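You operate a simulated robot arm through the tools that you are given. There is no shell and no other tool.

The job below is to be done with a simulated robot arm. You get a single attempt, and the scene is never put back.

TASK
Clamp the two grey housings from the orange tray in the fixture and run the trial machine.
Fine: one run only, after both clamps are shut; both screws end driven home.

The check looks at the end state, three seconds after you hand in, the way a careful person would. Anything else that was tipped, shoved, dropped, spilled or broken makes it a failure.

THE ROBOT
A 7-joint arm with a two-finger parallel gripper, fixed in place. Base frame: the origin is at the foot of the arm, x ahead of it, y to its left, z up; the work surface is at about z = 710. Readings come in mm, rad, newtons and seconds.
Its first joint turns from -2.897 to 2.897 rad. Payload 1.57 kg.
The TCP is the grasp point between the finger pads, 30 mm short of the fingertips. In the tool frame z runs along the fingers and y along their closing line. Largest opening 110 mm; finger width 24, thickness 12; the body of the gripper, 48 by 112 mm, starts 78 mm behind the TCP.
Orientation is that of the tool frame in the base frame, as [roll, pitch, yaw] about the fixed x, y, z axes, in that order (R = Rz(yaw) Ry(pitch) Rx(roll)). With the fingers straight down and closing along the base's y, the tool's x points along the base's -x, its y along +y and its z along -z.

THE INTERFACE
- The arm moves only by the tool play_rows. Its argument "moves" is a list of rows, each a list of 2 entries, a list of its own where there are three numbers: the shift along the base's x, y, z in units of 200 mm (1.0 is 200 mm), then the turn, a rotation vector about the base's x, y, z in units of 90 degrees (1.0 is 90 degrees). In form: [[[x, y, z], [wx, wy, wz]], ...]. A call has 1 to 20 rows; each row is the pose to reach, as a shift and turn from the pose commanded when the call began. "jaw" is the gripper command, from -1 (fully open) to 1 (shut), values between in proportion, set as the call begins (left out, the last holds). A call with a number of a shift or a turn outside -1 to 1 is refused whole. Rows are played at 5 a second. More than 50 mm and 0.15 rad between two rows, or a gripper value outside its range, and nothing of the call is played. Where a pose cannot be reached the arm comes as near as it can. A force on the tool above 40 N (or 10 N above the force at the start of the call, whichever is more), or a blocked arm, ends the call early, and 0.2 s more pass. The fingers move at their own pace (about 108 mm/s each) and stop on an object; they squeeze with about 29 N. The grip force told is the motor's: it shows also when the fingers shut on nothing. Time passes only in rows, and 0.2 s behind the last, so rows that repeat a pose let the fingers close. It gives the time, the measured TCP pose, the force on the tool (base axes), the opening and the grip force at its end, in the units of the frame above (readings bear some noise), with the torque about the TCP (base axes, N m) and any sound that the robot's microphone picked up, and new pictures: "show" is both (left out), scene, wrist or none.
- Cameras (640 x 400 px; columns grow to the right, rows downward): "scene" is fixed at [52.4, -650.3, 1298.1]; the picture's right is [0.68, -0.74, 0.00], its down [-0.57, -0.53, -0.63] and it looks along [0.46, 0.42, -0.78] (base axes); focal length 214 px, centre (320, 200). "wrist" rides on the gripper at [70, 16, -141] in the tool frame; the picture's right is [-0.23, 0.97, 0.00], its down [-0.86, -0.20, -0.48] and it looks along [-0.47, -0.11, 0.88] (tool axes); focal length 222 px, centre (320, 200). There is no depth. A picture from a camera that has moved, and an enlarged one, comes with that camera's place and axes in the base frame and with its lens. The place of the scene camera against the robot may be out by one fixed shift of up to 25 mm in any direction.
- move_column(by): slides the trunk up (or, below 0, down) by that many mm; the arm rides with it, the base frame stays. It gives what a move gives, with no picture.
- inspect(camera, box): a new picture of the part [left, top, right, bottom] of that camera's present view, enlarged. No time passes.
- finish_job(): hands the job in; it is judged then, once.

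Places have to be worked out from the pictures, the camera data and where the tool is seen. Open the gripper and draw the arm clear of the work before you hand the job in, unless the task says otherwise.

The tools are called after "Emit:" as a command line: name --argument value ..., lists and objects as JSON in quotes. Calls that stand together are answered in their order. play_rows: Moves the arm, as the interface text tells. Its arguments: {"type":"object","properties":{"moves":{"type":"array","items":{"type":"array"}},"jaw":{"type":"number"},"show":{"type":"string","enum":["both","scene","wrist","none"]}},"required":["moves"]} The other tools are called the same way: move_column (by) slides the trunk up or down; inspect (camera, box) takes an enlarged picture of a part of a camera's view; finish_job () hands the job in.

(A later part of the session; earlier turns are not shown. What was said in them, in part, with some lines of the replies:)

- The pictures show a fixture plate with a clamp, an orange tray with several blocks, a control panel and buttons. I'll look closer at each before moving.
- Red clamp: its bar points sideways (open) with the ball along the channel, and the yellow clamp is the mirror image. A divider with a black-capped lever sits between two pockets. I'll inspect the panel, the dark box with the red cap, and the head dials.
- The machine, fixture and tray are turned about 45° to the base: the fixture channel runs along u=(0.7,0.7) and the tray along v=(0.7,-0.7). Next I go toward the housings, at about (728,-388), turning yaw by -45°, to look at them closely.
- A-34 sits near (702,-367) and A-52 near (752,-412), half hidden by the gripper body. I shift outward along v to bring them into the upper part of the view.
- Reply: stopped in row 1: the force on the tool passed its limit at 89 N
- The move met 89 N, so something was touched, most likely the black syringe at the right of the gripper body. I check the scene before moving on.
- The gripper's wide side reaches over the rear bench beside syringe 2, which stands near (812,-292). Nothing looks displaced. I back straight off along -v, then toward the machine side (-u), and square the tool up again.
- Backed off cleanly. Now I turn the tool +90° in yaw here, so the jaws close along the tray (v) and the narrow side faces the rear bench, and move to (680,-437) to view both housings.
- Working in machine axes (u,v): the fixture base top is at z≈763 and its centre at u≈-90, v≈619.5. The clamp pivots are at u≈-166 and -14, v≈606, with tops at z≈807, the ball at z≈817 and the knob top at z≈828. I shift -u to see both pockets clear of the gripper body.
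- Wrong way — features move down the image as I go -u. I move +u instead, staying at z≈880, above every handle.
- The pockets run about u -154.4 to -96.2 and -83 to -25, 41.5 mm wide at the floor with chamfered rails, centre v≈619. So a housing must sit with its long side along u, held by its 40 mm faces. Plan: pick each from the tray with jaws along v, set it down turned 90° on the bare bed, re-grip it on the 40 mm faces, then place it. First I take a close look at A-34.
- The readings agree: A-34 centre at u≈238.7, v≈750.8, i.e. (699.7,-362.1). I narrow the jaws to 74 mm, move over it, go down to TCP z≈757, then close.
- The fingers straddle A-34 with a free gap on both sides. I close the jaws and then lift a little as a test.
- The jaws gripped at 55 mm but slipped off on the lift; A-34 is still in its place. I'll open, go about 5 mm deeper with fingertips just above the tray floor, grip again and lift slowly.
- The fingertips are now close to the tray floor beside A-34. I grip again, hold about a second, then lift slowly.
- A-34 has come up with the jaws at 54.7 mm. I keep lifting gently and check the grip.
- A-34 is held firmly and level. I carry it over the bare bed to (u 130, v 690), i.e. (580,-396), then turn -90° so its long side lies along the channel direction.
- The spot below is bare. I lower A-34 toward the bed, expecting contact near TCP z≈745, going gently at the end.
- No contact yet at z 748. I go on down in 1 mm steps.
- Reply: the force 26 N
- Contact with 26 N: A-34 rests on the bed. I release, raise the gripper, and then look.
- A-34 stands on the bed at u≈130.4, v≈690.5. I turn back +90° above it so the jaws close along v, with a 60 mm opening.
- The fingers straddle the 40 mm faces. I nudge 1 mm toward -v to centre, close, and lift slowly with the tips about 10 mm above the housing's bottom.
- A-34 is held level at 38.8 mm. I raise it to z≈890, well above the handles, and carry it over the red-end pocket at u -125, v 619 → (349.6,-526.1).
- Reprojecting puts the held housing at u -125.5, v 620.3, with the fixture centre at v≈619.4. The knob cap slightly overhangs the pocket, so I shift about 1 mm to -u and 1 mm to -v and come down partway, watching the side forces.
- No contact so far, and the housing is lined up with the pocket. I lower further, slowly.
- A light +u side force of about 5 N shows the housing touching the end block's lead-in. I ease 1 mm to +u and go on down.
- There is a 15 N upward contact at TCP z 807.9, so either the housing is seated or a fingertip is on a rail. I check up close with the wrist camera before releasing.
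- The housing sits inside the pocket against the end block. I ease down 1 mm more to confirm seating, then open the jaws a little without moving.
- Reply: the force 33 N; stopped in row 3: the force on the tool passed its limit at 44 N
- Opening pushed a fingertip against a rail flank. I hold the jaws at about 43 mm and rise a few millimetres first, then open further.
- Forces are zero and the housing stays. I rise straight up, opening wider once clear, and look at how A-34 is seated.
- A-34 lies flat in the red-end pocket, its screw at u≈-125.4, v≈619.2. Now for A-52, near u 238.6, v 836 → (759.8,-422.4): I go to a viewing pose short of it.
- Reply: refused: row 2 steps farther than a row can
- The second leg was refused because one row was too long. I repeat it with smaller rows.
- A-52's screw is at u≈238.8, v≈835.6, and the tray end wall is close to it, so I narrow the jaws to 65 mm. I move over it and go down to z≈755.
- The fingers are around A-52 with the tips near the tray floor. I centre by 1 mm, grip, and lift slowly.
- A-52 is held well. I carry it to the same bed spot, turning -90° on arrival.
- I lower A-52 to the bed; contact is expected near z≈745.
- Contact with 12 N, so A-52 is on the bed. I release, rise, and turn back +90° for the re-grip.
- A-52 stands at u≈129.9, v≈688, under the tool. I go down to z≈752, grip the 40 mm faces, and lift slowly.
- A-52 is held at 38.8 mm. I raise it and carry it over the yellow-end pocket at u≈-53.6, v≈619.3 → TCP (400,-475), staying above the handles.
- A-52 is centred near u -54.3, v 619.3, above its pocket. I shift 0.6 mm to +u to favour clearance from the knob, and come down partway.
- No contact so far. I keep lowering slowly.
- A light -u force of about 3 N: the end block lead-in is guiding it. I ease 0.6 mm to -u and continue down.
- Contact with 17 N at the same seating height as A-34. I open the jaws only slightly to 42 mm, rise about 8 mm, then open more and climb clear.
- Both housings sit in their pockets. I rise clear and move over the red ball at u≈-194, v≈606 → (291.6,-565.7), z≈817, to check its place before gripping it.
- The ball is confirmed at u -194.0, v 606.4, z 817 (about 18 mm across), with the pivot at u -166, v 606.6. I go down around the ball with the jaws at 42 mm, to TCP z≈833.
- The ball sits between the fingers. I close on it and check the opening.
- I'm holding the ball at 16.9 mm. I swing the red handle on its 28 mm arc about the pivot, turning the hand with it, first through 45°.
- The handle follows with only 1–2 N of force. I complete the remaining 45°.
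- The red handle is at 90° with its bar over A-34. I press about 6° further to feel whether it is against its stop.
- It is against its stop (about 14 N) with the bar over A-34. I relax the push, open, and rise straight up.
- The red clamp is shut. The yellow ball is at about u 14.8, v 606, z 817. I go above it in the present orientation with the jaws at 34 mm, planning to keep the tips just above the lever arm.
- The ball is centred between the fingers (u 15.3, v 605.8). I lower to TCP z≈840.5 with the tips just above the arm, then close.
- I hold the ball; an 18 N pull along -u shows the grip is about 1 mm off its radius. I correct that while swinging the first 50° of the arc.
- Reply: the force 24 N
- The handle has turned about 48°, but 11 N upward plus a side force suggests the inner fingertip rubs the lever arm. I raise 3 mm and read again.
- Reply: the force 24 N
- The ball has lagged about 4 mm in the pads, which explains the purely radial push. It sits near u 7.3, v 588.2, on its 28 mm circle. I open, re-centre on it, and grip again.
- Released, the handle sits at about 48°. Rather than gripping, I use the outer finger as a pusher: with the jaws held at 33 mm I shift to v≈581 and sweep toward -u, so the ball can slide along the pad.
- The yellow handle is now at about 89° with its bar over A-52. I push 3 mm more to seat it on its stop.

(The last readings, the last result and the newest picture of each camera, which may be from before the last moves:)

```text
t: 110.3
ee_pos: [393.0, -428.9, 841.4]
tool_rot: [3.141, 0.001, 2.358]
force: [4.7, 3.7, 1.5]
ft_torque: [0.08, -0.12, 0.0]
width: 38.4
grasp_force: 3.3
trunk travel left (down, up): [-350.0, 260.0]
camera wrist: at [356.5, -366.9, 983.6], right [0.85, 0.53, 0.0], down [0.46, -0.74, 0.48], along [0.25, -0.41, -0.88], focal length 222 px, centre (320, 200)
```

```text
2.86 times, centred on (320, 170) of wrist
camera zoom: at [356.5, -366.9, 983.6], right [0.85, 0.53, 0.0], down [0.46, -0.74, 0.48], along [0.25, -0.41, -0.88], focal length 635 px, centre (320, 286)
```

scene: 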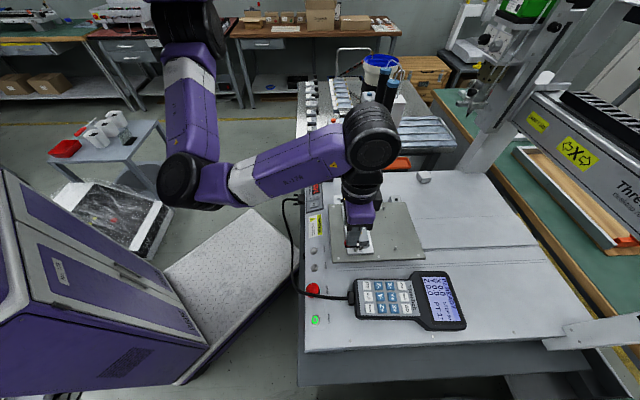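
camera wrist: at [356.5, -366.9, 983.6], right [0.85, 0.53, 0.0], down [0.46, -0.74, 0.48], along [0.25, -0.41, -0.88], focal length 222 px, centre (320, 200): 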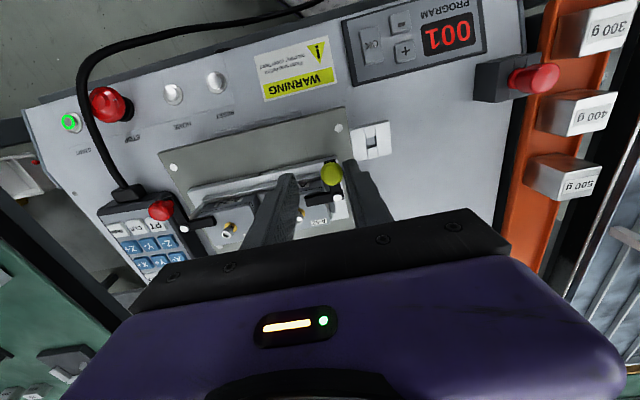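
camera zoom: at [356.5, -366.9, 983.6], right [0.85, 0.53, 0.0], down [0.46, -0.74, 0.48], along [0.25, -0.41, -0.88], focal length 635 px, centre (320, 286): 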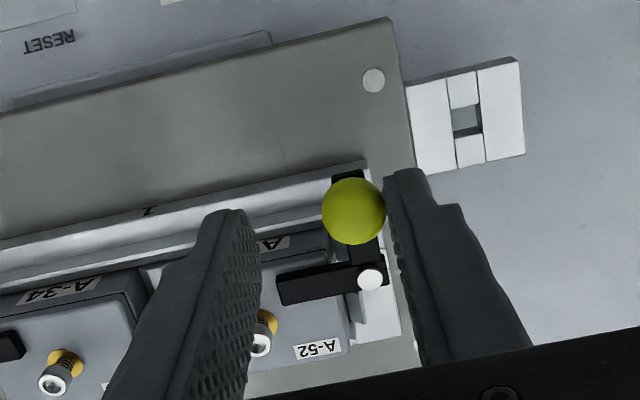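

The ball now pushes the finger open, so the handle is at its stop. Both clamps are shut. I back off, rise clear, and look at everything.

Emit:
play_rows --moves '[[[0.015, 0.015, 0], [0, 0, 0]], [[0.02, 0.02, 0.05], [0, 0, 0]], [[0.02, 0.02, 0.15], [0, 0, 0]], [[0.02, 0.02, 0.3], [0, 0, 0]], [[-0.1, 0.14, 0.42], [0, 0, 0]], [[-0.22, 0.26, 0.55], [0, 0, 0]], [[-0.22, 0.26, 0.55], [0, 0, 0]]]' --jaw 0.236

Emit:
inspect --camera "scene" --box '[325, 180, 395, 260]'

Emit:
inspect --camera "wrist" --box '[150, 60, 350, 220]'

Emit:
inspect --camera "scene" --box '[350, 260, 480, 340]'

```text
t: 111.9
ee_pos: [349.0, -377.6, 950.6]
tool_rot: [-3.14, 0.003, 2.357]
force: [0.6, -0.5, -0.2]
ft_torque: [0.04, 0.03, 0.02]
width: 41.7
grasp_force: 0.0
trunk travel left (down, up): [-350.0, 260.0]
camera wrist: at [312.2, -315.6, 1093.5], right [0.85, 0.53, 0.0], down [0.46, -0.75, 0.48], along [0.25, -0.41, -0.88], focal length 222 px, centre (320, 200)
```

scene: 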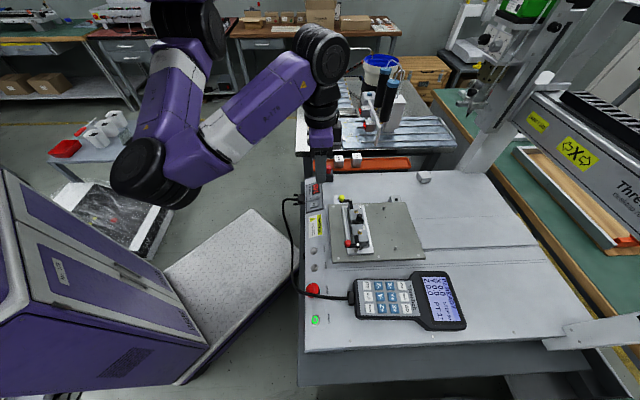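
wrist: 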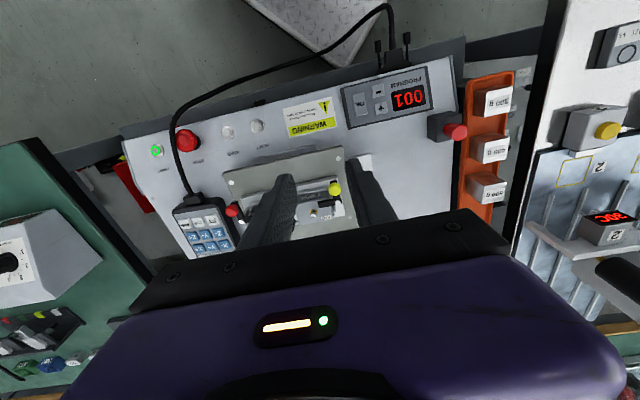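

```text
5.00 times, centred on (360, 220) of scene
camera zoom: at [52.4, -650.3, 1298.1], right [0.68, -0.74, 0.0], down [-0.57, -0.53, -0.63], along [0.46, 0.42, -0.78], focal length 1072 px, centre (120, 100)
```

zoom: 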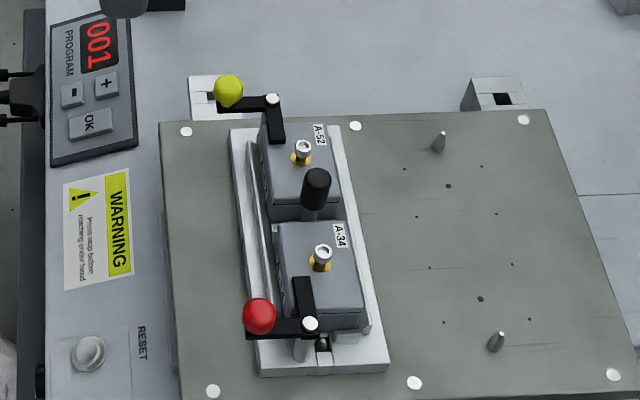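

```text
2.50 times, centred on (250, 140) of wrist
camera zoom: at [312.2, -315.6, 1093.5], right [0.85, 0.53, 0.0], down [0.46, -0.75, 0.48], along [0.25, -0.41, -0.88], focal length 555 px, centre (495, 350)
```

zoom: 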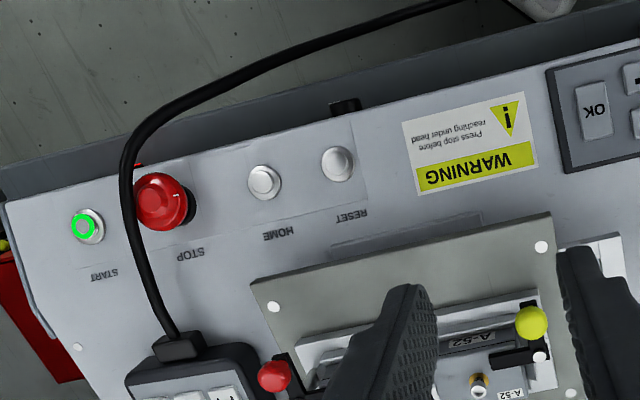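

```text
4.92 times, centred on (415, 300) of scene
camera zoom: at [52.4, -650.3, 1298.1], right [0.68, -0.74, 0.0], down [-0.57, -0.53, -0.63], along [0.46, 0.42, -0.78], focal length 1056 px, centre (-148, -292)
```

zoom: 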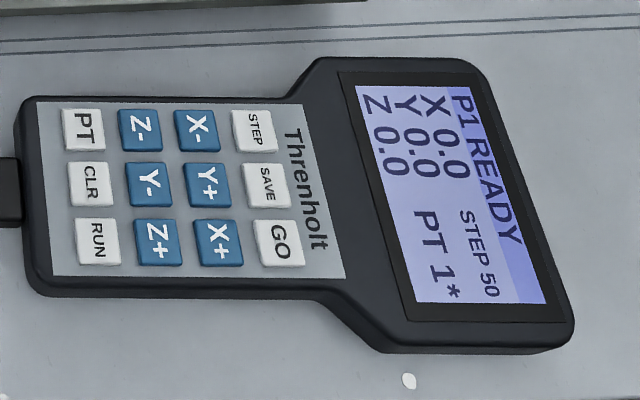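

Both clamps are shut and both housings seated; the pendant reads P1 READY with START lit. START appears near u≈-320, v≈486, with a cable passing between it and STOP. I turn to the narrow orientation and approach for a closer look before pressing.

Emit:
play_rows --moves '[[[-0.05, -0.04, 0], [0, 0, 0.077]], [[-0.1, -0.085, 0], [0, 0, 0.154]], [[-0.155, -0.13, 0], [0, 0, 0.231]], [[-0.21, -0.17, 0], [0, 0, 0.308]], [[-0.26, -0.215, 0], [0, 0, 0.385]], [[-0.31, -0.26, 0], [0, 0, 0.462]], [[-0.365, -0.3, 0], [0, 0, 0.539]], [[-0.42, -0.345, 0], [0, 0, 0.616]], [[-0.47, -0.39, 0], [0, 0, 0.693]], [[-0.52, -0.43, 0], [0, 0, 0.77]], [[-0.575, -0.475, 0], [0, 0, 0.847]], [[-0.63, -0.52, 0], [0, 0, 0.924]], [[-0.68, -0.56, 0], [0, 0, 1.0]], [[-0.68, -0.56, 0], [0, 0, 1.0]]]' --jaw 1

```text
t: 114.9
ee_pos: [213.2, -488.8, 951.9]
tool_rot: [-3.14, 0.001, -2.355]
force: [-0.4, 0.2, -0.4]
ft_torque: [0.0, 0.01, 0.0]
width: 0.0
grasp_force: 21.8
trunk travel left (down, up): [-350.0, 260.0]
camera wrist: at [153.3, -526.7, 1093.8], right [-0.53, 0.85, 0.0], down [0.74, 0.46, 0.48], along [0.41, 0.25, -0.88], focal length 222 px, centre (320, 200)
```

scene: 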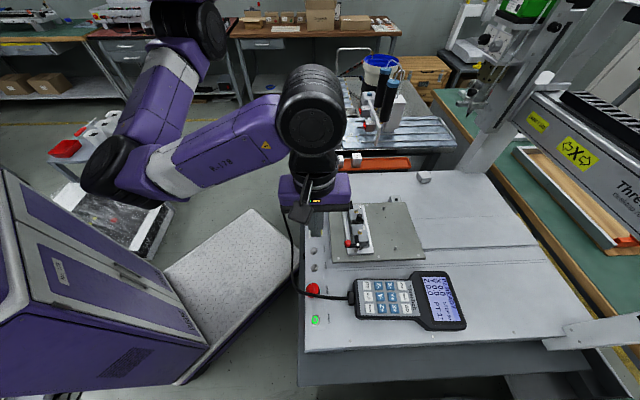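
wrist: 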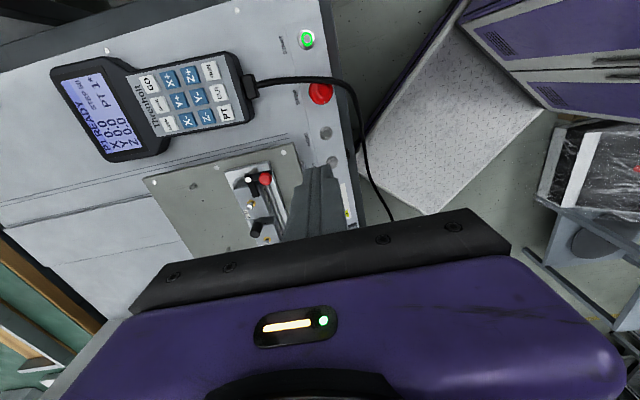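

START reprojects to u≈-317, v≈487. I move closer for a clear view of its height and of the cable.

Emit:
play_rows --moves '[[[-0.11, -0.1, -0.09], [0, 0, 0]], [[-0.22, -0.2, -0.18], [0, 0, 0]], [[-0.33, -0.3, -0.27], [0, 0, 0]], [[-0.45, -0.4, -0.36], [0, 0, 0]], [[-0.562, -0.4985, -0.45], [0, 0, 0]], [[-0.562, -0.4985, -0.45], [0, 0, 0]]]'

Emit:
inspect --camera "wrist" --box '[260, 80, 420, 200]'

Emit:
inspect --camera "scene" --box '[285, 260, 365, 340]'

```text
t: 116.3
ee_pos: [100.7, -589.4, 862.4]
tool_rot: [3.141, 0.001, -2.356]
force: [0.2, 0.1, -0.2]
ft_torque: [-0.02, 0.03, -0.04]
width: 0.2
grasp_force: 21.3
trunk travel left (down, up): [-350.0, 260.0]
camera wrist: at [41.0, -626.6, 1003.4], right [-0.53, 0.85, 0.0], down [0.74, 0.46, 0.48], along [0.41, 0.25, -0.88], focal length 222 px, centre (320, 200)
```

scene: 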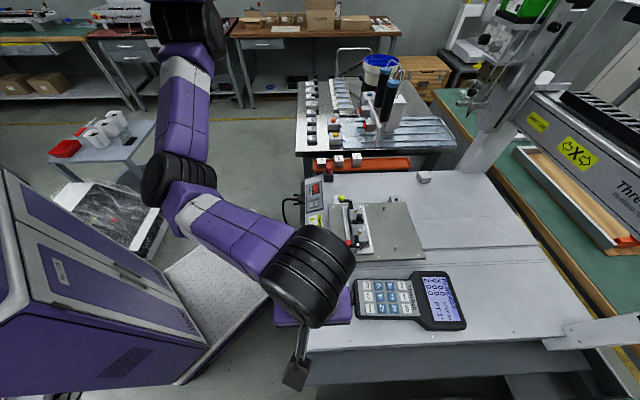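
wrist: 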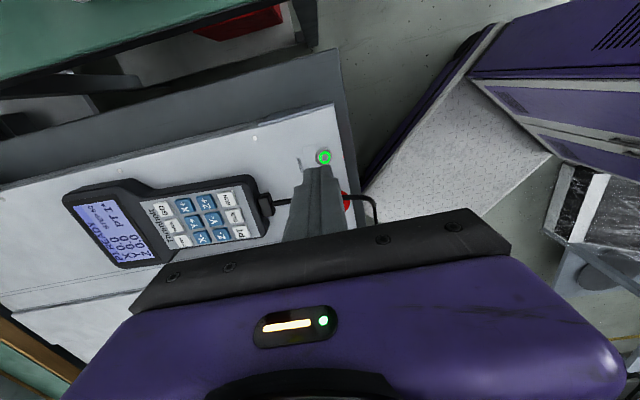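

```text
3.33 times, centred on (340, 140) of wrist
camera zoom: at [41.0, -626.6, 1003.4], right [-0.53, 0.85, 0.0], down [0.74, 0.46, 0.48], along [0.41, 0.25, -0.88], focal length 740 px, centre (253, 400)
```

zoom: 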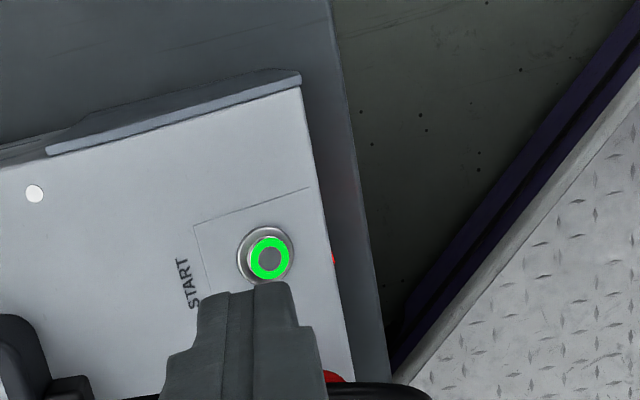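

```text
5.00 times, centred on (325, 300) of scene
camera zoom: at [52.4, -650.3, 1298.1], right [0.68, -0.74, 0.0], down [-0.57, -0.53, -0.63], along [0.46, 0.42, -0.78], focal length 1072 px, centre (295, -300)
```

zoom: 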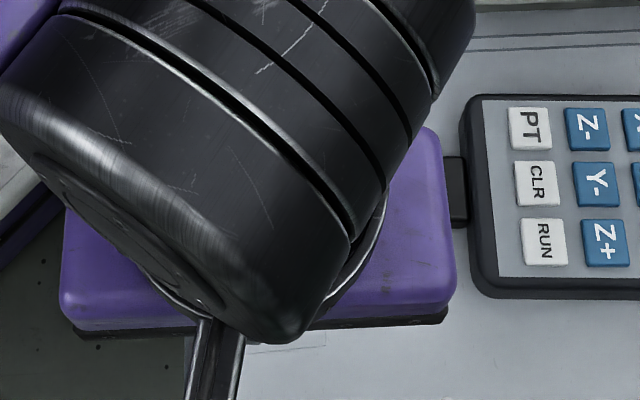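

START is near u≈-318.5, v≈487, with its top about z 700–715; the cable is off to the STOP side. I move the closed fingertips over its centre and come down to just above it.

Emit:
play_rows --moves '[[[0.0925, 0.0985, 0], [0, 0, 0]], [[0.0925, 0.0985, -0.15], [0, 0, 0]], [[0.0925, 0.0985, -0.3], [0, 0, 0]], [[0.0925, 0.0985, -0.42], [0, 0, 0]], [[0.0925, 0.0985, -0.5], [0, 0, 0]], [[0.0925, 0.0985, -0.53], [0, 0, 0]], [[0.0925, 0.0985, -0.53], [0, 0, 0]]]'

Emit:
inspect --camera "wrist" --box '[260, 130, 400, 230]'

Emit:
inspect --camera "scene" --box '[285, 260, 365, 340]'

```text
t: 117.9
ee_pos: [118.7, -568.1, 756.3]
tool_rot: [3.141, 0.0, -2.355]
force: [-0.4, -0.2, 0.2]
ft_torque: [0.01, 0.0, 0.01]
width: 0.0
grasp_force: 21.5
trunk travel left (down, up): [-350.0, 260.0]
camera wrist: at [59.4, -606.3, 897.4], right [-0.53, 0.85, 0.0], down [0.75, 0.46, 0.48], along [0.41, 0.25, -0.88], focal length 222 px, centre (320, 200)
```

scene: 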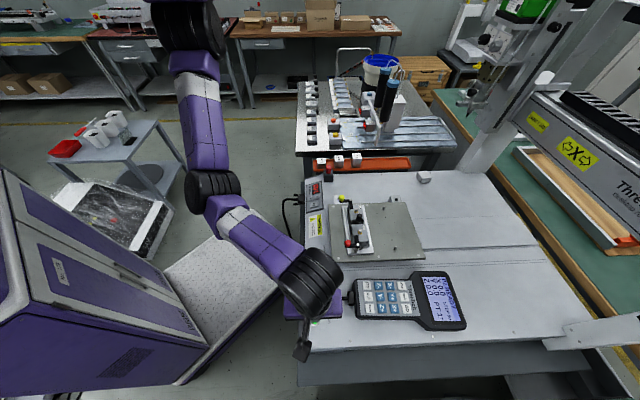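
wrist: 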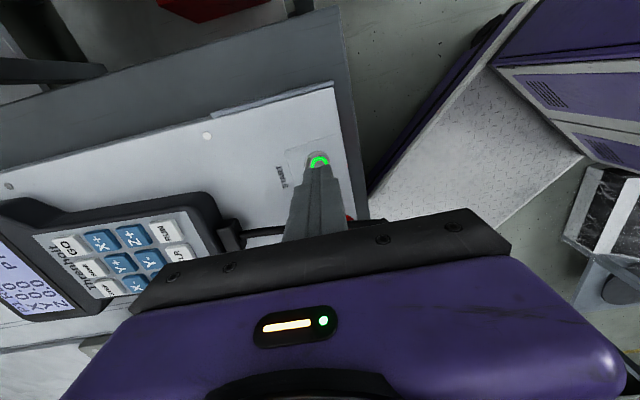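

```text
4.00 times, centred on (330, 180) of wrist
camera zoom: at [59.4, -606.3, 897.4], right [-0.53, 0.85, 0.0], down [0.75, 0.46, 0.48], along [0.41, 0.25, -0.88], focal length 888 px, centre (280, 280)
```

zoom: 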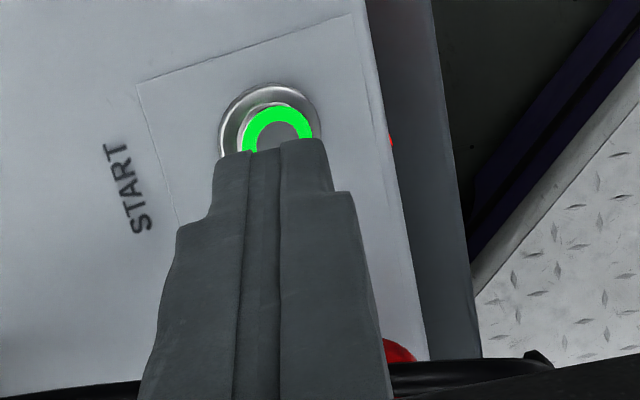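

```text
5.00 times, centred on (325, 300) of scene
camera zoom: at [52.4, -650.3, 1298.1], right [0.68, -0.74, 0.0], down [-0.57, -0.53, -0.63], along [0.46, 0.42, -0.78], focal length 1072 px, centre (295, -300)
```

zoom: 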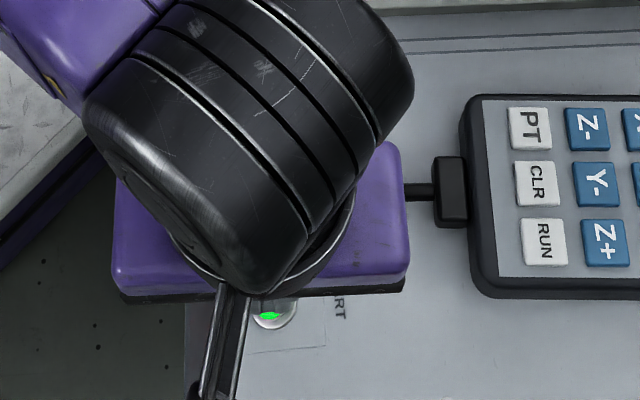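

Three views agree on the button top at z≈699, u≈-319, v≈487. I lower to about 4 mm above it.

Emit:
play_rows --moves '[[[-0.001, -0.006, -0.03], [0, 0, 0]], [[-0.001, -0.006, -0.06], [0, 0, 0]], [[-0.001, -0.006, -0.09], [0, 0, 0]], [[-0.001, -0.006, -0.105], [0, 0, 0]], [[-0.001, -0.006, -0.105], [0, 0, 0]]]' --show "none"

Emit:
inspect --camera "wrist" --box '[260, 130, 400, 230]'

```text
t: 119.1
ee_pos: [117.7, -569.7, 734.6]
tool_rot: [3.141, 0.002, -2.357]
force: [-0.6, -1.4, 0.0]
ft_torque: [-0.01, -0.03, -0.01]
width: 0.0
grasp_force: 21.4
trunk travel left (down, up): [-350.0, 260.0]
```

```text
4.00 times, centred on (330, 180) of wrist
camera zoom: at [58.9, -607.7, 876.5], right [-0.53, 0.85, 0.0], down [0.74, 0.46, 0.48], along [0.41, 0.25, -0.88], focal length 888 px, centre (280, 280)
```

zoom: 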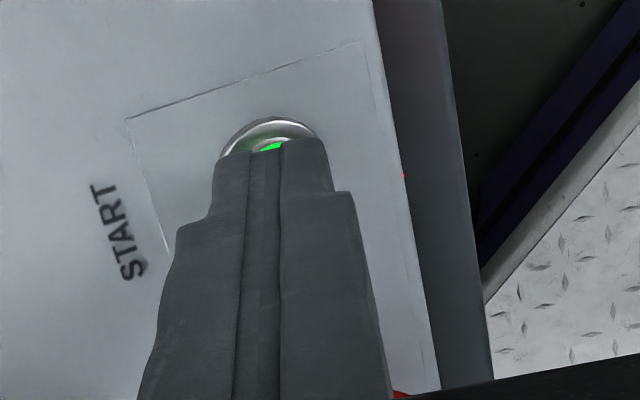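

The fingers cover the button. I shift 2 mm to -u to centre better, and come down in 1 mm steps, watching force and sound.

Emit:
play_rows --moves '[[[-0.007, -0.007, 0], [0, 0, 0]], [[-0.007, -0.007, -0.006], [0, 0, 0]], [[-0.007, -0.007, -0.012], [0, 0, 0]], [[-0.007, -0.007, -0.018], [0, 0, 0]]]' --show "none"

```text
t: 120.1
ee_pos: [117.3, -571.3, 731.1]
tool_rot: [-3.141, 0.0, -2.358]
force: [-0.8, 0.1, 2.0]
ft_torque: [0.0, -0.04, 0.02]
width: 0.2
grasp_force: 21.1
trunk travel left (down, up): [-350.0, 260.0]
```

Emit:
play_rows --moves '[[[0, 0, -0.006], [0, 0, 0]], [[0, 0, -0.012], [0, 0, 0]]]' --show "scene"

Emit:
inspect --camera "scene" --box '[350, 260, 480, 340]'

```text
t: 120.7
ee_pos: [118.2, -572.2, 728.9]
tool_rot: [-3.141, 0.002, -2.356]
force: [1.9, -1.4, 4.7]
ft_torque: [-0.07, -0.1, -0.03]
width: 0.1
grasp_force: 21.5
trunk travel left (down, up): [-350.0, 260.0]
heard: click
```

scene: 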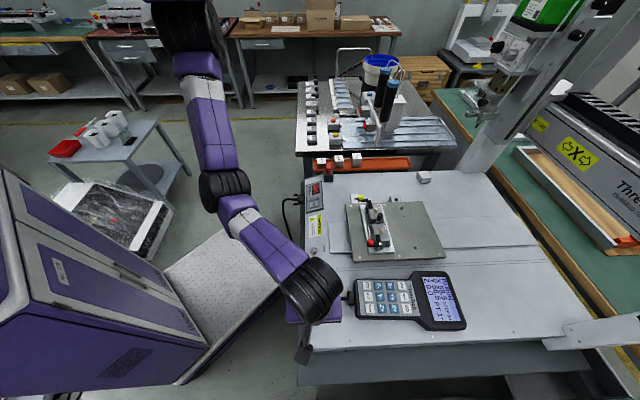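

```text
4.92 times, centred on (415, 300) of scene
camera zoom: at [52.4, -650.3, 1298.1], right [0.68, -0.74, 0.0], down [-0.57, -0.53, -0.63], along [0.46, 0.42, -0.78], focal length 1056 px, centre (-148, -292)
```

zoom: 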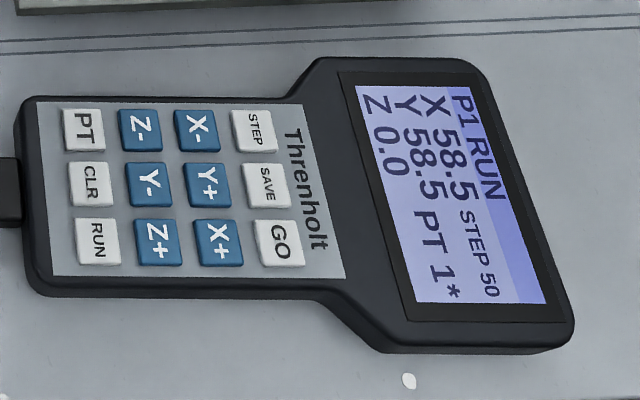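

The click sounded and the pendant shows P1 RUN; the table is moving. I lift straight off the button and stay clear of the machine while it runs.

Emit:
play_rows --moves '[[[0, 0, 0.05], [0, 0, 0]], [[0, 0, 0.2], [0, 0, 0]], [[0, 0, 0.4], [0, 0, 0]], [[0, 0, 0.6], [0, 0, 0]], [[0, 0, 0.6], [0, 0, 0]]]' --show "scene"

Emit:
inspect --camera "scene" --box '[340, 80, 560, 280]'

```text
t: 121.9
ee_pos: [118.3, -571.3, 848.6]
tool_rot: [3.141, 0.002, -2.355]
force: [1.1, 0.2, 0.5]
ft_torque: [0.02, 0.03, 0.02]
width: 0.0
grasp_force: 21.0
trunk travel left (down, up): [-350.0, 260.0]
```

scene: 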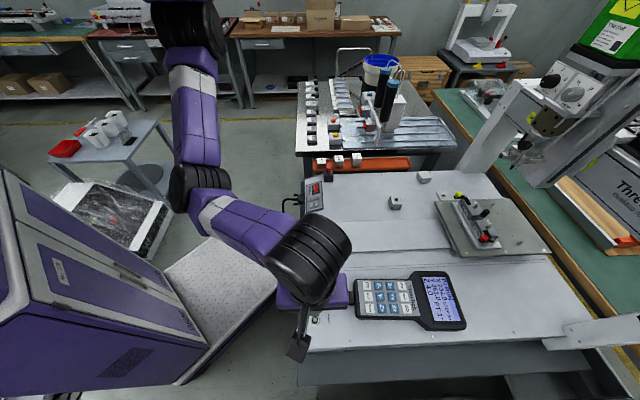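

```text
2.00 times, centred on (450, 180) of scene
camera zoom: at [52.4, -650.3, 1298.1], right [0.68, -0.74, 0.0], down [-0.57, -0.53, -0.63], along [0.46, 0.42, -0.78], focal length 429 px, centre (60, 240)
```

zoom: 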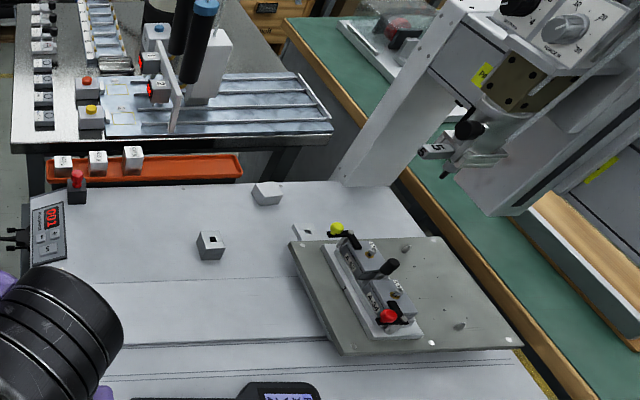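

The table has carried the fixture toward the gantry and the head is approaching. I hold still away from the machine and let it run.

Emit:
play_rows --moves '[[[0, 0, 0.05], [0, 0, 0]], [[-0.05, 0.05, 0.1], [0, 0, 0]], [[-0.05, 0.05, 0.1], [0, 0, 0]], [[-0.05, 0.05, 0.1], [0, 0, 0]], [[-0.05, 0.05, 0.1], [0, 0, 0]], [[-0.05, 0.05, 0.1], [0, 0, 0]], [[-0.05, 0.05, 0.1], [0, 0, 0]], [[-0.05, 0.05, 0.1], [0, 0, 0]], [[-0.05, 0.05, 0.1], [0, 0, 0]], [[-0.05, 0.05, 0.1], [0, 0, 0]]]' --show "scene"

Emit:
inspect --camera "scene" --box '[410, 120, 570, 280]'

Emit:
inspect --camera "scene" --box '[400, 260, 480, 340]'

```text
t: 124.1
ee_pos: [107.7, -561.3, 868.4]
tool_rot: [3.142, 0.002, -2.357]
force: [-0.2, -0.3, -0.1]
ft_torque: [-0.05, 0.01, 0.04]
width: 0.0
grasp_force: 21.4
trunk travel left (down, up): [-350.0, 260.0]
```

scene: 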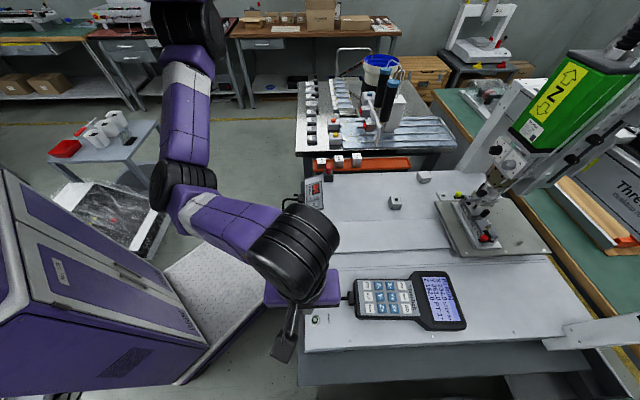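

```text
2.50 times, centred on (490, 200) of scene
camera zoom: at [52.4, -650.3, 1298.1], right [0.68, -0.74, 0.0], down [-0.57, -0.53, -0.63], along [0.46, 0.42, -0.78], focal length 536 px, centre (-105, 200)
```

zoom: 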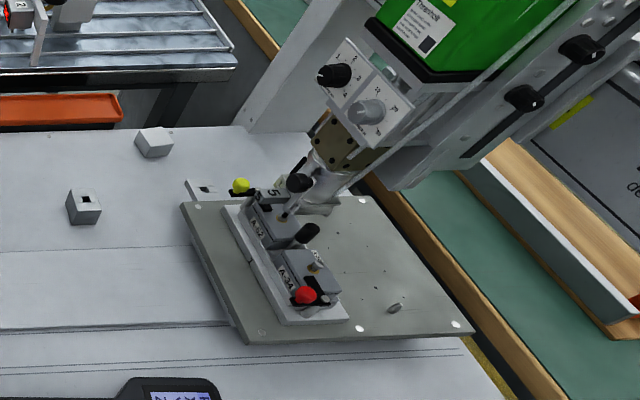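

```text
5.00 times, centred on (440, 300) of scene
camera zoom: at [52.4, -650.3, 1298.1], right [0.68, -0.74, 0.0], down [-0.57, -0.53, -0.63], along [0.46, 0.42, -0.78], focal length 1072 px, centre (-280, -300)
```

zoom: 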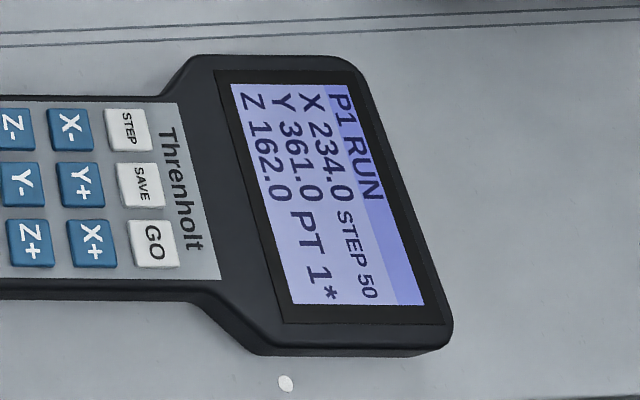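

The head is down on A-52's screw. I keep waiting.

Emit:
play_rows --moves '[[[0, 0, 0], [0, 0, 0]], [[0, 0, 0], [0, 0, 0]], [[0, 0, 0], [0, 0, 0]], [[0, 0, 0], [0, 0, 0]], [[0, 0, 0], [0, 0, 0]], [[0, 0, 0], [0, 0, 0]], [[0, 0, 0], [0, 0, 0]], [[0, 0, 0], [0, 0, 0]], [[0, 0, 0], [0, 0, 0]], [[0, 0, 0], [0, 0, 0]], [[0, 0, 0], [0, 0, 0]], [[0, 0, 0], [0, 0, 0]]]' --show "scene"

Emit:
inspect --camera "scene" --box '[410, 120, 570, 280]'

Emit:
inspect --camera "scene" --box '[400, 260, 480, 340]'

```text
t: 126.7
ee_pos: [106.8, -562.6, 868.2]
tool_rot: [-3.141, 0.001, -2.356]
force: [0.4, -0.2, 0.3]
ft_torque: [0.01, 0.0, -0.02]
width: 0.1
grasp_force: 21.5
trunk travel left (down, up): [-350.0, 260.0]
```

scene: 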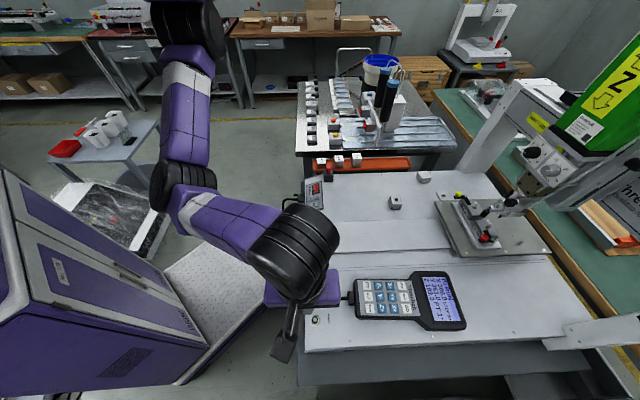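

```text
2.50 times, centred on (490, 200) of scene
camera zoom: at [52.4, -650.3, 1298.1], right [0.68, -0.74, 0.0], down [-0.57, -0.53, -0.63], along [0.46, 0.42, -0.78], focal length 536 px, centre (-105, 200)
```

zoom: 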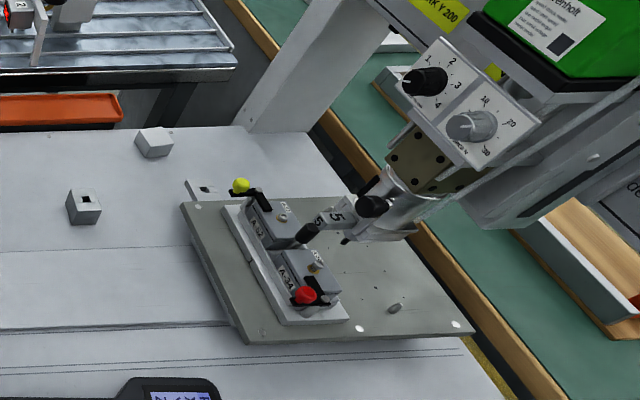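

```text
5.00 times, centred on (440, 300) of scene
camera zoom: at [52.4, -650.3, 1298.1], right [0.68, -0.74, 0.0], down [-0.57, -0.53, -0.63], along [0.46, 0.42, -0.78], focal length 1072 px, centre (-280, -300)
```

zoom: 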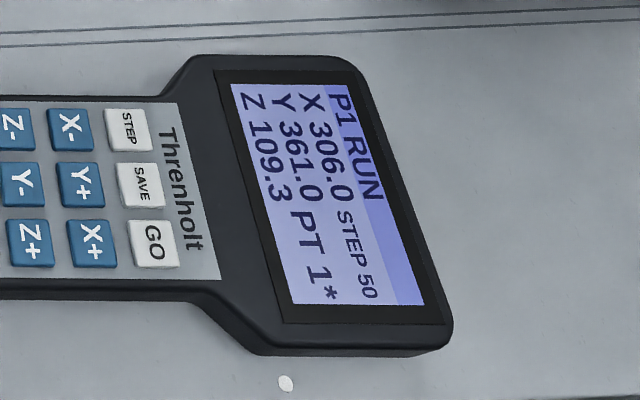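

A-52's screw looks driven down and the head has moved to A-34. I wait for the second screw and the return.

Emit:
play_rows --moves '[[[0, 0, 0], [0, 0, 0]], [[0, 0, 0], [0, 0, 0]], [[0, 0, 0], [0, 0, 0]], [[0, 0, 0], [0, 0, 0]], [[0, 0, 0], [0, 0, 0]], [[0, 0, 0], [0, 0, 0]], [[0, 0, 0], [0, 0, 0]], [[0, 0, 0], [0, 0, 0]], [[0, 0, 0], [0, 0, 0]], [[0, 0, 0], [0, 0, 0]], [[0, 0, 0], [0, 0, 0]], [[0, 0, 0], [0, 0, 0]], [[0, 0, 0], [0, 0, 0]], [[0, 0, 0], [0, 0, 0]], [[0, 0, 0], [0, 0, 0]], [[0, 0, 0], [0, 0, 0]], [[0, 0, 0], [0, 0, 0]], [[0, 0, 0], [0, 0, 0]], [[0, 0, 0], [0, 0, 0]], [[0, 0, 0], [0, 0, 0]]]' --show "scene"

Emit:
inspect --camera "scene" --box '[410, 120, 570, 280]'

Emit:
inspect --camera "scene" --box '[400, 260, 480, 340]'

```text
t: 130.9
ee_pos: [107.6, -562.3, 868.9]
tool_rot: [3.141, 0.002, -2.358]
force: [0.7, -0.2, 0.5]
ft_torque: [0.03, 0.0, 0.04]
width: 0.1
grasp_force: 21.1
trunk travel left (down, up): [-350.0, 260.0]
```

scene: 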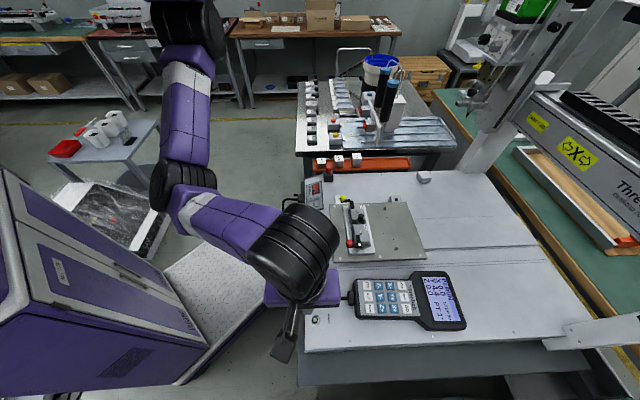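

```text
2.50 times, centred on (490, 200) of scene
camera zoom: at [52.4, -650.3, 1298.1], right [0.68, -0.74, 0.0], down [-0.57, -0.53, -0.63], along [0.46, 0.42, -0.78], focal length 536 px, centre (-105, 200)
```

zoom: 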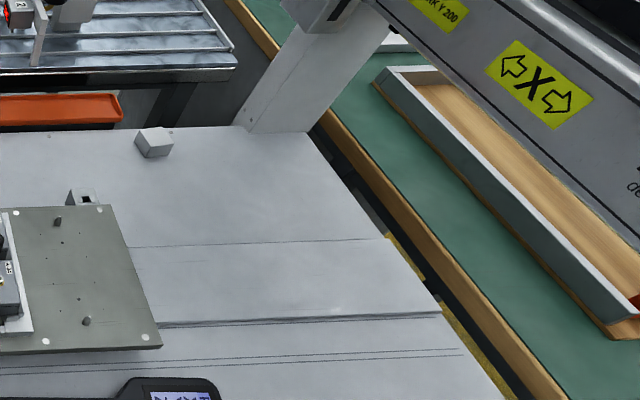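

```text
5.00 times, centred on (440, 300) of scene
camera zoom: at [52.4, -650.3, 1298.1], right [0.68, -0.74, 0.0], down [-0.57, -0.53, -0.63], along [0.46, 0.42, -0.78], focal length 1072 px, centre (-280, -300)
```

zoom: 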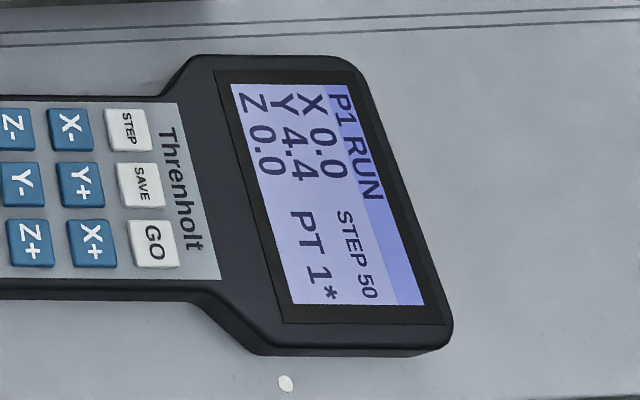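

The table and head are nearly home. I wait a second more, then inspect the screws.

Emit:
play_rows --moves '[[[0, 0, 0.05], [0, 0, 0]], [[0, 0, 0.1], [0, 0, 0]], [[0, 0, 0.2], [0, 0, 0]], [[0, 0, 0.3], [0, 0, 0]], [[0, 0, 0.3], [0, 0, 0]], [[0, 0, 0.3], [0, 0, 0]]]' --jaw -0.3 --show "scene"

Emit:
inspect --camera "scene" --box '[330, 180, 400, 260]'

Emit:
inspect --camera "scene" --box '[400, 260, 480, 340]'

Emit:
inspect --camera "scene" --box '[300, 40, 460, 190]'

```text
t: 132.3
ee_pos: [107.7, -561.7, 930.5]
tool_rot: [3.142, 0.002, -2.355]
force: [0.2, -0.1, 1.0]
ft_torque: [-0.03, -0.04, -0.01]
width: 71.3
grasp_force: 0.2
trunk travel left (down, up): [-350.0, 260.0]
```

scene: 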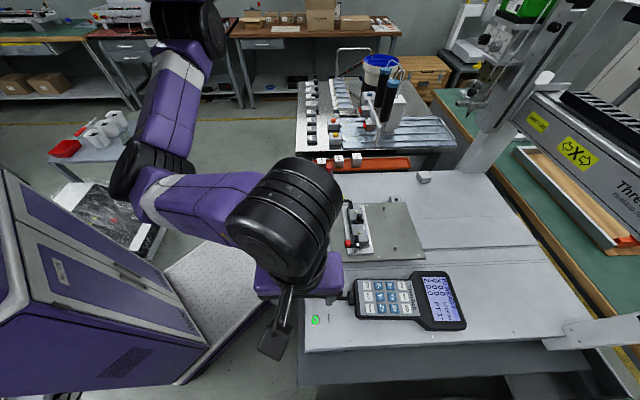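

```text
5.00 times, centred on (365, 220) of scene
camera zoom: at [52.4, -650.3, 1298.1], right [0.68, -0.74, 0.0], down [-0.57, -0.53, -0.63], along [0.46, 0.42, -0.78], focal length 1072 px, centre (95, 100)
```

zoom: 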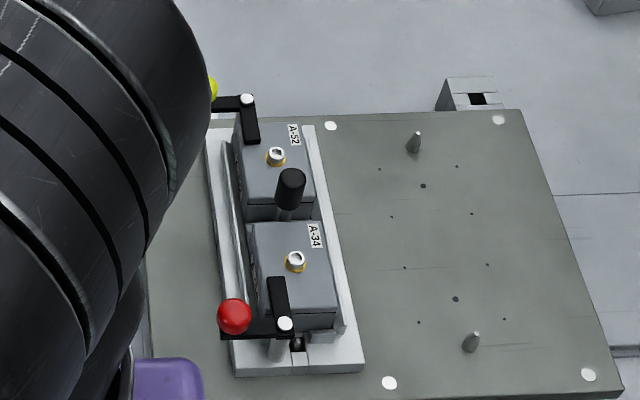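

```text
5.00 times, centred on (440, 300) of scene
camera zoom: at [52.4, -650.3, 1298.1], right [0.68, -0.74, 0.0], down [-0.57, -0.53, -0.63], along [0.46, 0.42, -0.78], focal length 1072 px, centre (-280, -300)
```

zoom: 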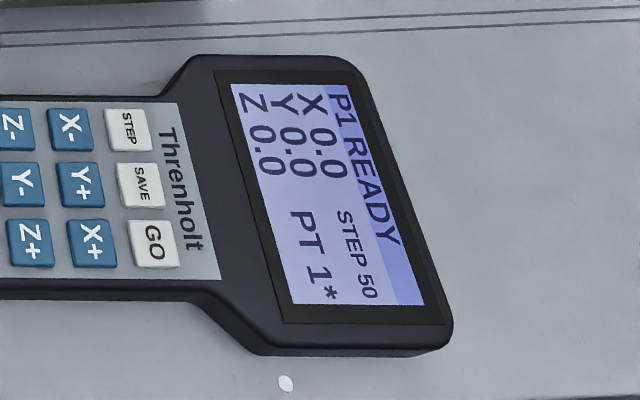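

```text
2.67 times, centred on (380, 115) of scene
camera zoom: at [52.4, -650.3, 1298.1], right [0.68, -0.74, 0.0], down [-0.57, -0.53, -0.63], along [0.46, 0.42, -0.78], focal length 572 px, centre (160, 427)
```

zoom: 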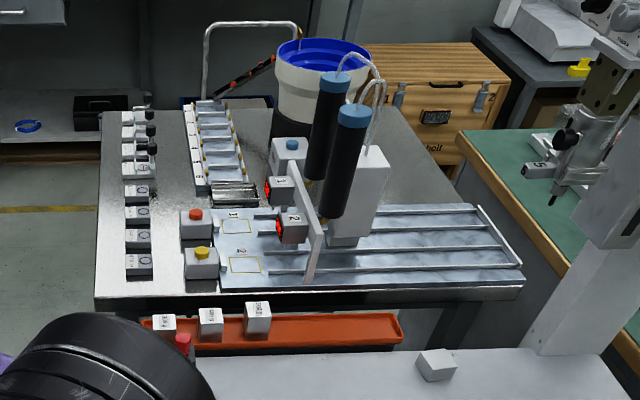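

The machine is back to READY and the screws look lowered. I zoom in on both to confirm they are home, and check the rear bench against the start.

Emit:
inspect --camera "scene" --box '[355, 195, 385, 240]'

Emit:
inspect --camera "scene" --box '[300, 40, 460, 140]'

Emit:
inspect --camera "scene" --box '[310, 148, 420, 190]'

```text
8.89 times, centred on (370, 218) of scene
camera zoom: at [52.4, -650.3, 1298.1], right [0.68, -0.74, 0.0], down [-0.57, -0.53, -0.63], along [0.46, 0.42, -0.78], focal length 1906 px, centre (-124, 44)
```

zoom: 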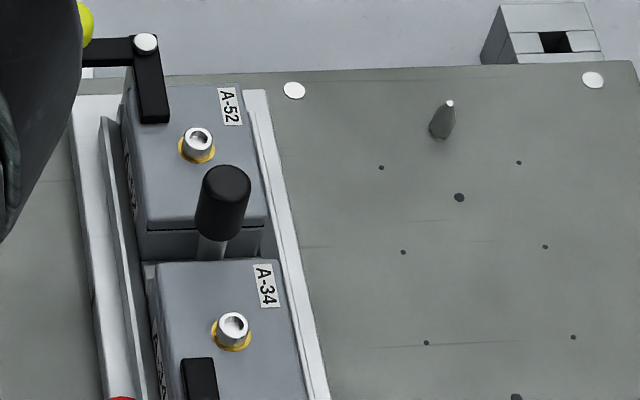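

```text
4.00 times, centred on (380, 90) of scene
camera zoom: at [52.4, -650.3, 1298.1], right [0.68, -0.74, 0.0], down [-0.57, -0.53, -0.63], along [0.46, 0.42, -0.78], focal length 858 px, centre (80, 640)
```

zoom: 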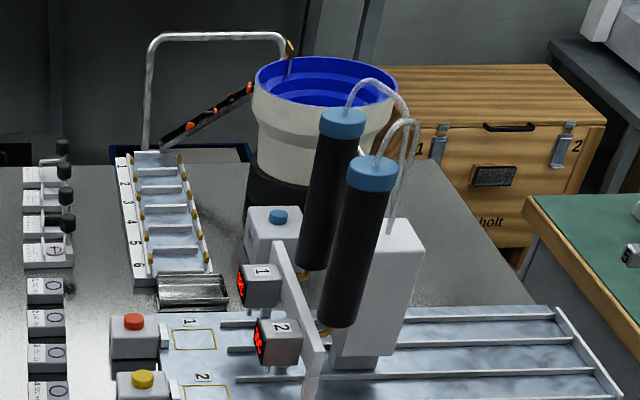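

```text
5.82 times, centred on (365, 169) of scene
camera zoom: at [52.4, -650.3, 1298.1], right [0.68, -0.74, 0.0], down [-0.57, -0.53, -0.63], along [0.46, 0.42, -0.78], focal length 1248 px, centre (58, 380)
```

zoom: 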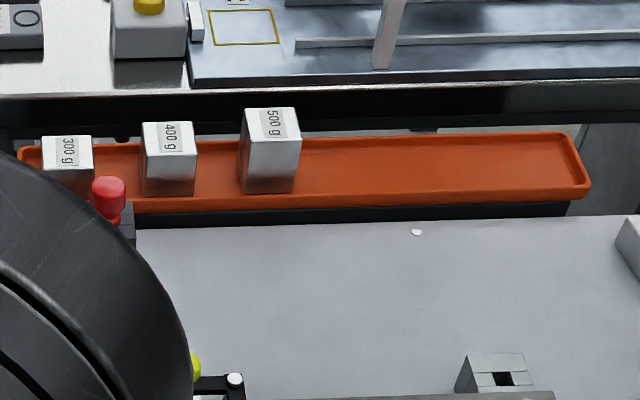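

The rear bench, weights and tray match the first pictures exactly. For a last check of the screw depth I move the wrist camera to a safe height beside the fixture.

Emit:
play_rows --moves '[[[0.1, 0.07, 0.05], [0, 0, 0]], [[0.25, 0.18, 0.1], [0, 0, 0]], [[0.4, 0.28, 0.1], [0, 0, 0]], [[0.55, 0.38, 0.1], [0, 0, 0]], [[0.7, 0.42, 0.1], [0, 0, 0]], [[0.7, 0.42, 0.1], [0, 0, 0]]]' --jaw -1 --show "wrist"

Emit:
inspect --camera "wrist" --box '[200, 120, 300, 220]'

Emit:
inspect --camera "scene" --box '[340, 190, 390, 255]'

```text
t: 133.7
ee_pos: [248.6, -475.9, 948.6]
tool_rot: [3.14, 0.002, -2.356]
force: [-0.5, 0.0, 0.2]
ft_torque: [0.04, -0.01, 0.01]
width: 109.8
grasp_force: 0.0
trunk travel left (down, up): [-350.0, 260.0]
camera wrist: at [188.2, -514.9, 1090.1], right [-0.53, 0.85, 0.0], down [0.75, 0.46, 0.48], along [0.41, 0.25, -0.88], focal length 222 px, centre (320, 200)
```

wrist: 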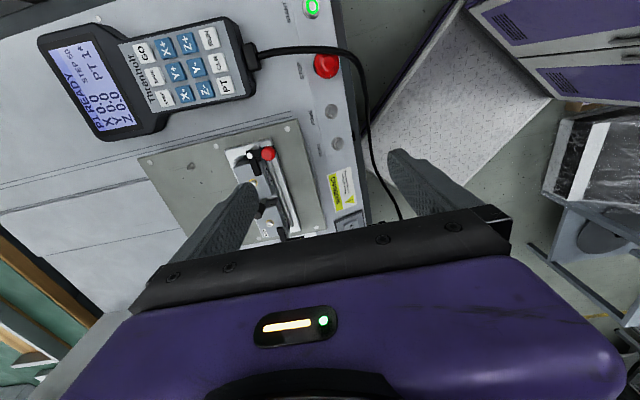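

```text
4.00 times, centred on (250, 170) of wrist
camera zoom: at [188.2, -514.9, 1090.1], right [-0.53, 0.85, 0.0], down [0.75, 0.46, 0.48], along [0.41, 0.25, -0.88], focal length 888 px, centre (600, 320)
```

zoom: 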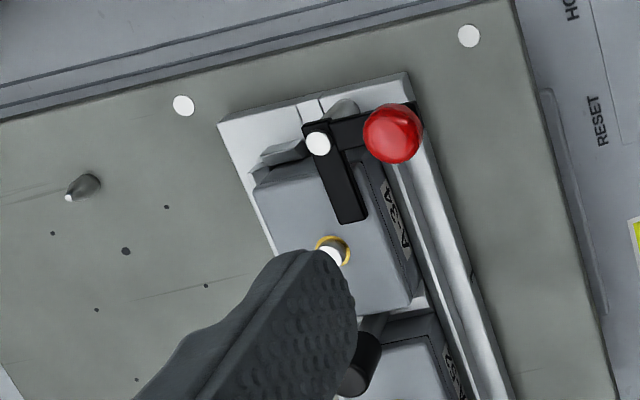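

```text
6.15 times, centred on (365, 222) of scene
camera zoom: at [52.4, -650.3, 1298.1], right [0.68, -0.74, 0.0], down [-0.57, -0.53, -0.63], along [0.46, 0.42, -0.78], focal length 1320 px, centre (43, 62)
```

zoom: 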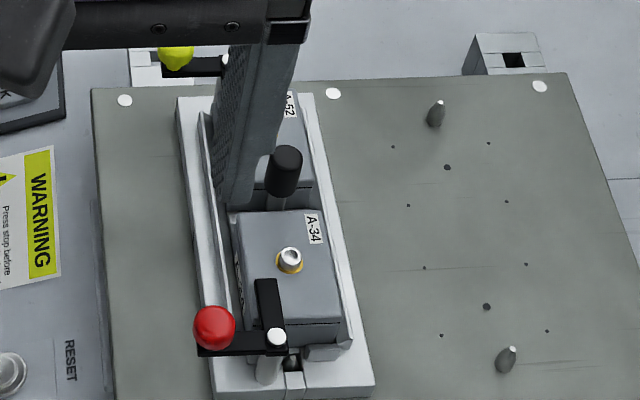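

A-34's screw head sits right on its washer with no thread showing, and A-52's looked the same. I draw the open gripper up and away from the work.

Emit:
play_rows --moves '[[[0, 0, 0.2], [0, 0, 0]], [[0, 0, 0.4], [0, 0, 0]], [[0.1, 0.1, 0.6], [0, 0, 0]], [[0.25, 0.22, 0.7], [0, 0, 0]], [[0.4, 0.34, 0.7], [0, 0, 0]], [[0.55, 0.46, 0.7], [0, 0, 0]], [[0.7, 0.6, 0.7], [0, 0, 0]], [[0.85, 0.74, 0.7], [0, 0, 0]], [[0.95, 0.8, 0.7], [0, 0, 0]], [[0.95, 0.8, 0.7], [0, 0, 0]]]' --jaw -1

Emit:
inspect --camera "scene" --box '[330, 185, 400, 255]'

Emit:
inspect --camera "wrist" --box '[200, 0, 400, 150]'

```text
t: 135.9
ee_pos: [437.7, -317.9, 1087.7]
tool_rot: [-3.14, 0.002, -2.356]
force: [-0.5, 0.2, 0.4]
ft_torque: [-0.01, -0.02, 0.04]
width: 110.1
grasp_force: 0.1
trunk travel left (down, up): [-350.0, 260.0]
camera wrist: at [377.5, -355.8, 1230.3], right [-0.53, 0.85, 0.0], down [0.75, 0.46, 0.48], along [0.41, 0.25, -0.88], focal length 222 px, centre (320, 200)
```

scene: 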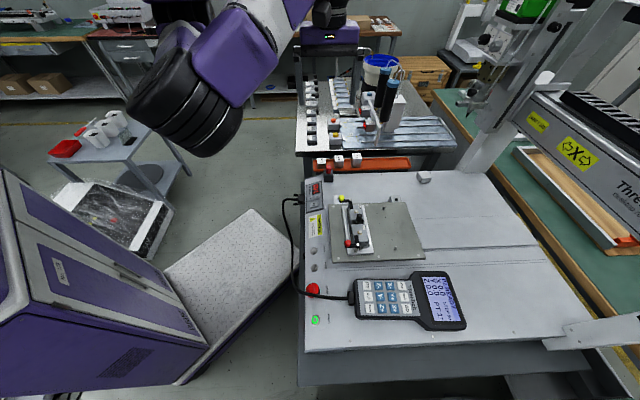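
wrist: 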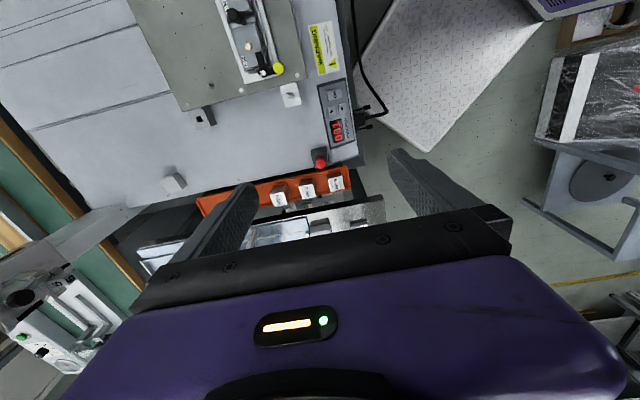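

```text
5.71 times, centred on (365, 220) of scene
camera zoom: at [52.4, -650.3, 1298.1], right [0.68, -0.74, 0.0], down [-0.57, -0.53, -0.63], along [0.46, 0.42, -0.78], focal length 1226 px, centre (63, 86)
```

zoom: 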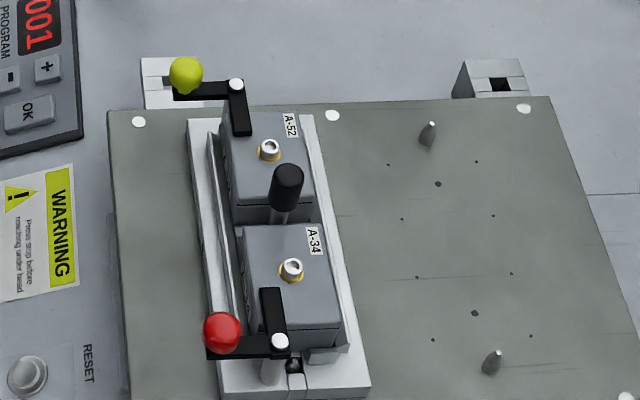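

```text
2.67 times, centred on (300, 75) of wrist
camera zoom: at [377.5, -355.8, 1230.3], right [-0.53, 0.85, 0.0], down [0.75, 0.46, 0.48], along [0.41, 0.25, -0.88], focal length 592 px, centre (373, 533)
```

zoom: 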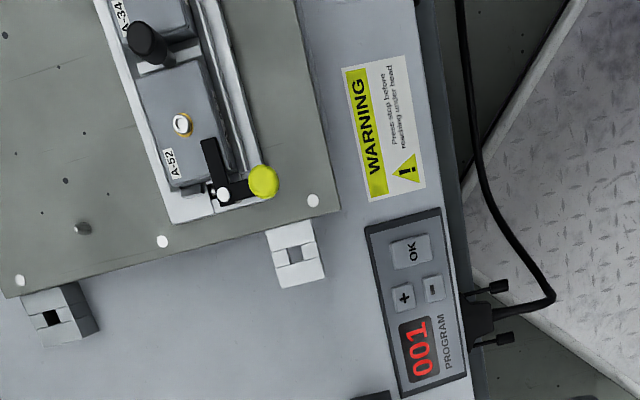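

Both housings are clamped, both screws are driven home after a single run, the machine is back at READY, and the gripper is open and clear. I hand the job in.

Emit:
finish_job

```text
The job is handed in.
```

I clamped both grey housings in the fixture and ran the machine once, after both clamps were shut. In the closing pictures both screws are driven home. The job is handed in, but I have not seen the verdict.

- **Housings:** A-34 is in the red-clamp pocket and A-52 in the yellow-clamp pocket. Both handles are swung against their stops.
- **Run:** I pressed START once on program 1. The machine drove A-52's screw, then A-34's, and returned to READY. Both screw heads now sit on their washers with no thread showing.
- **Contact early on:** While I was positioning to look at the tray, the gripper hit something on the rear bench with 89 N, most likely syringe 2. I backed off at once. In the later pictures nothing there had moved compared with the start.
- **Other things that happened:** My first lift of A-34 slipped, and the housing stayed in its place in the tray. Each housing was also set down on the machine bed once so I could turn my grip.

The gripper is open and the arm is clear of the work.
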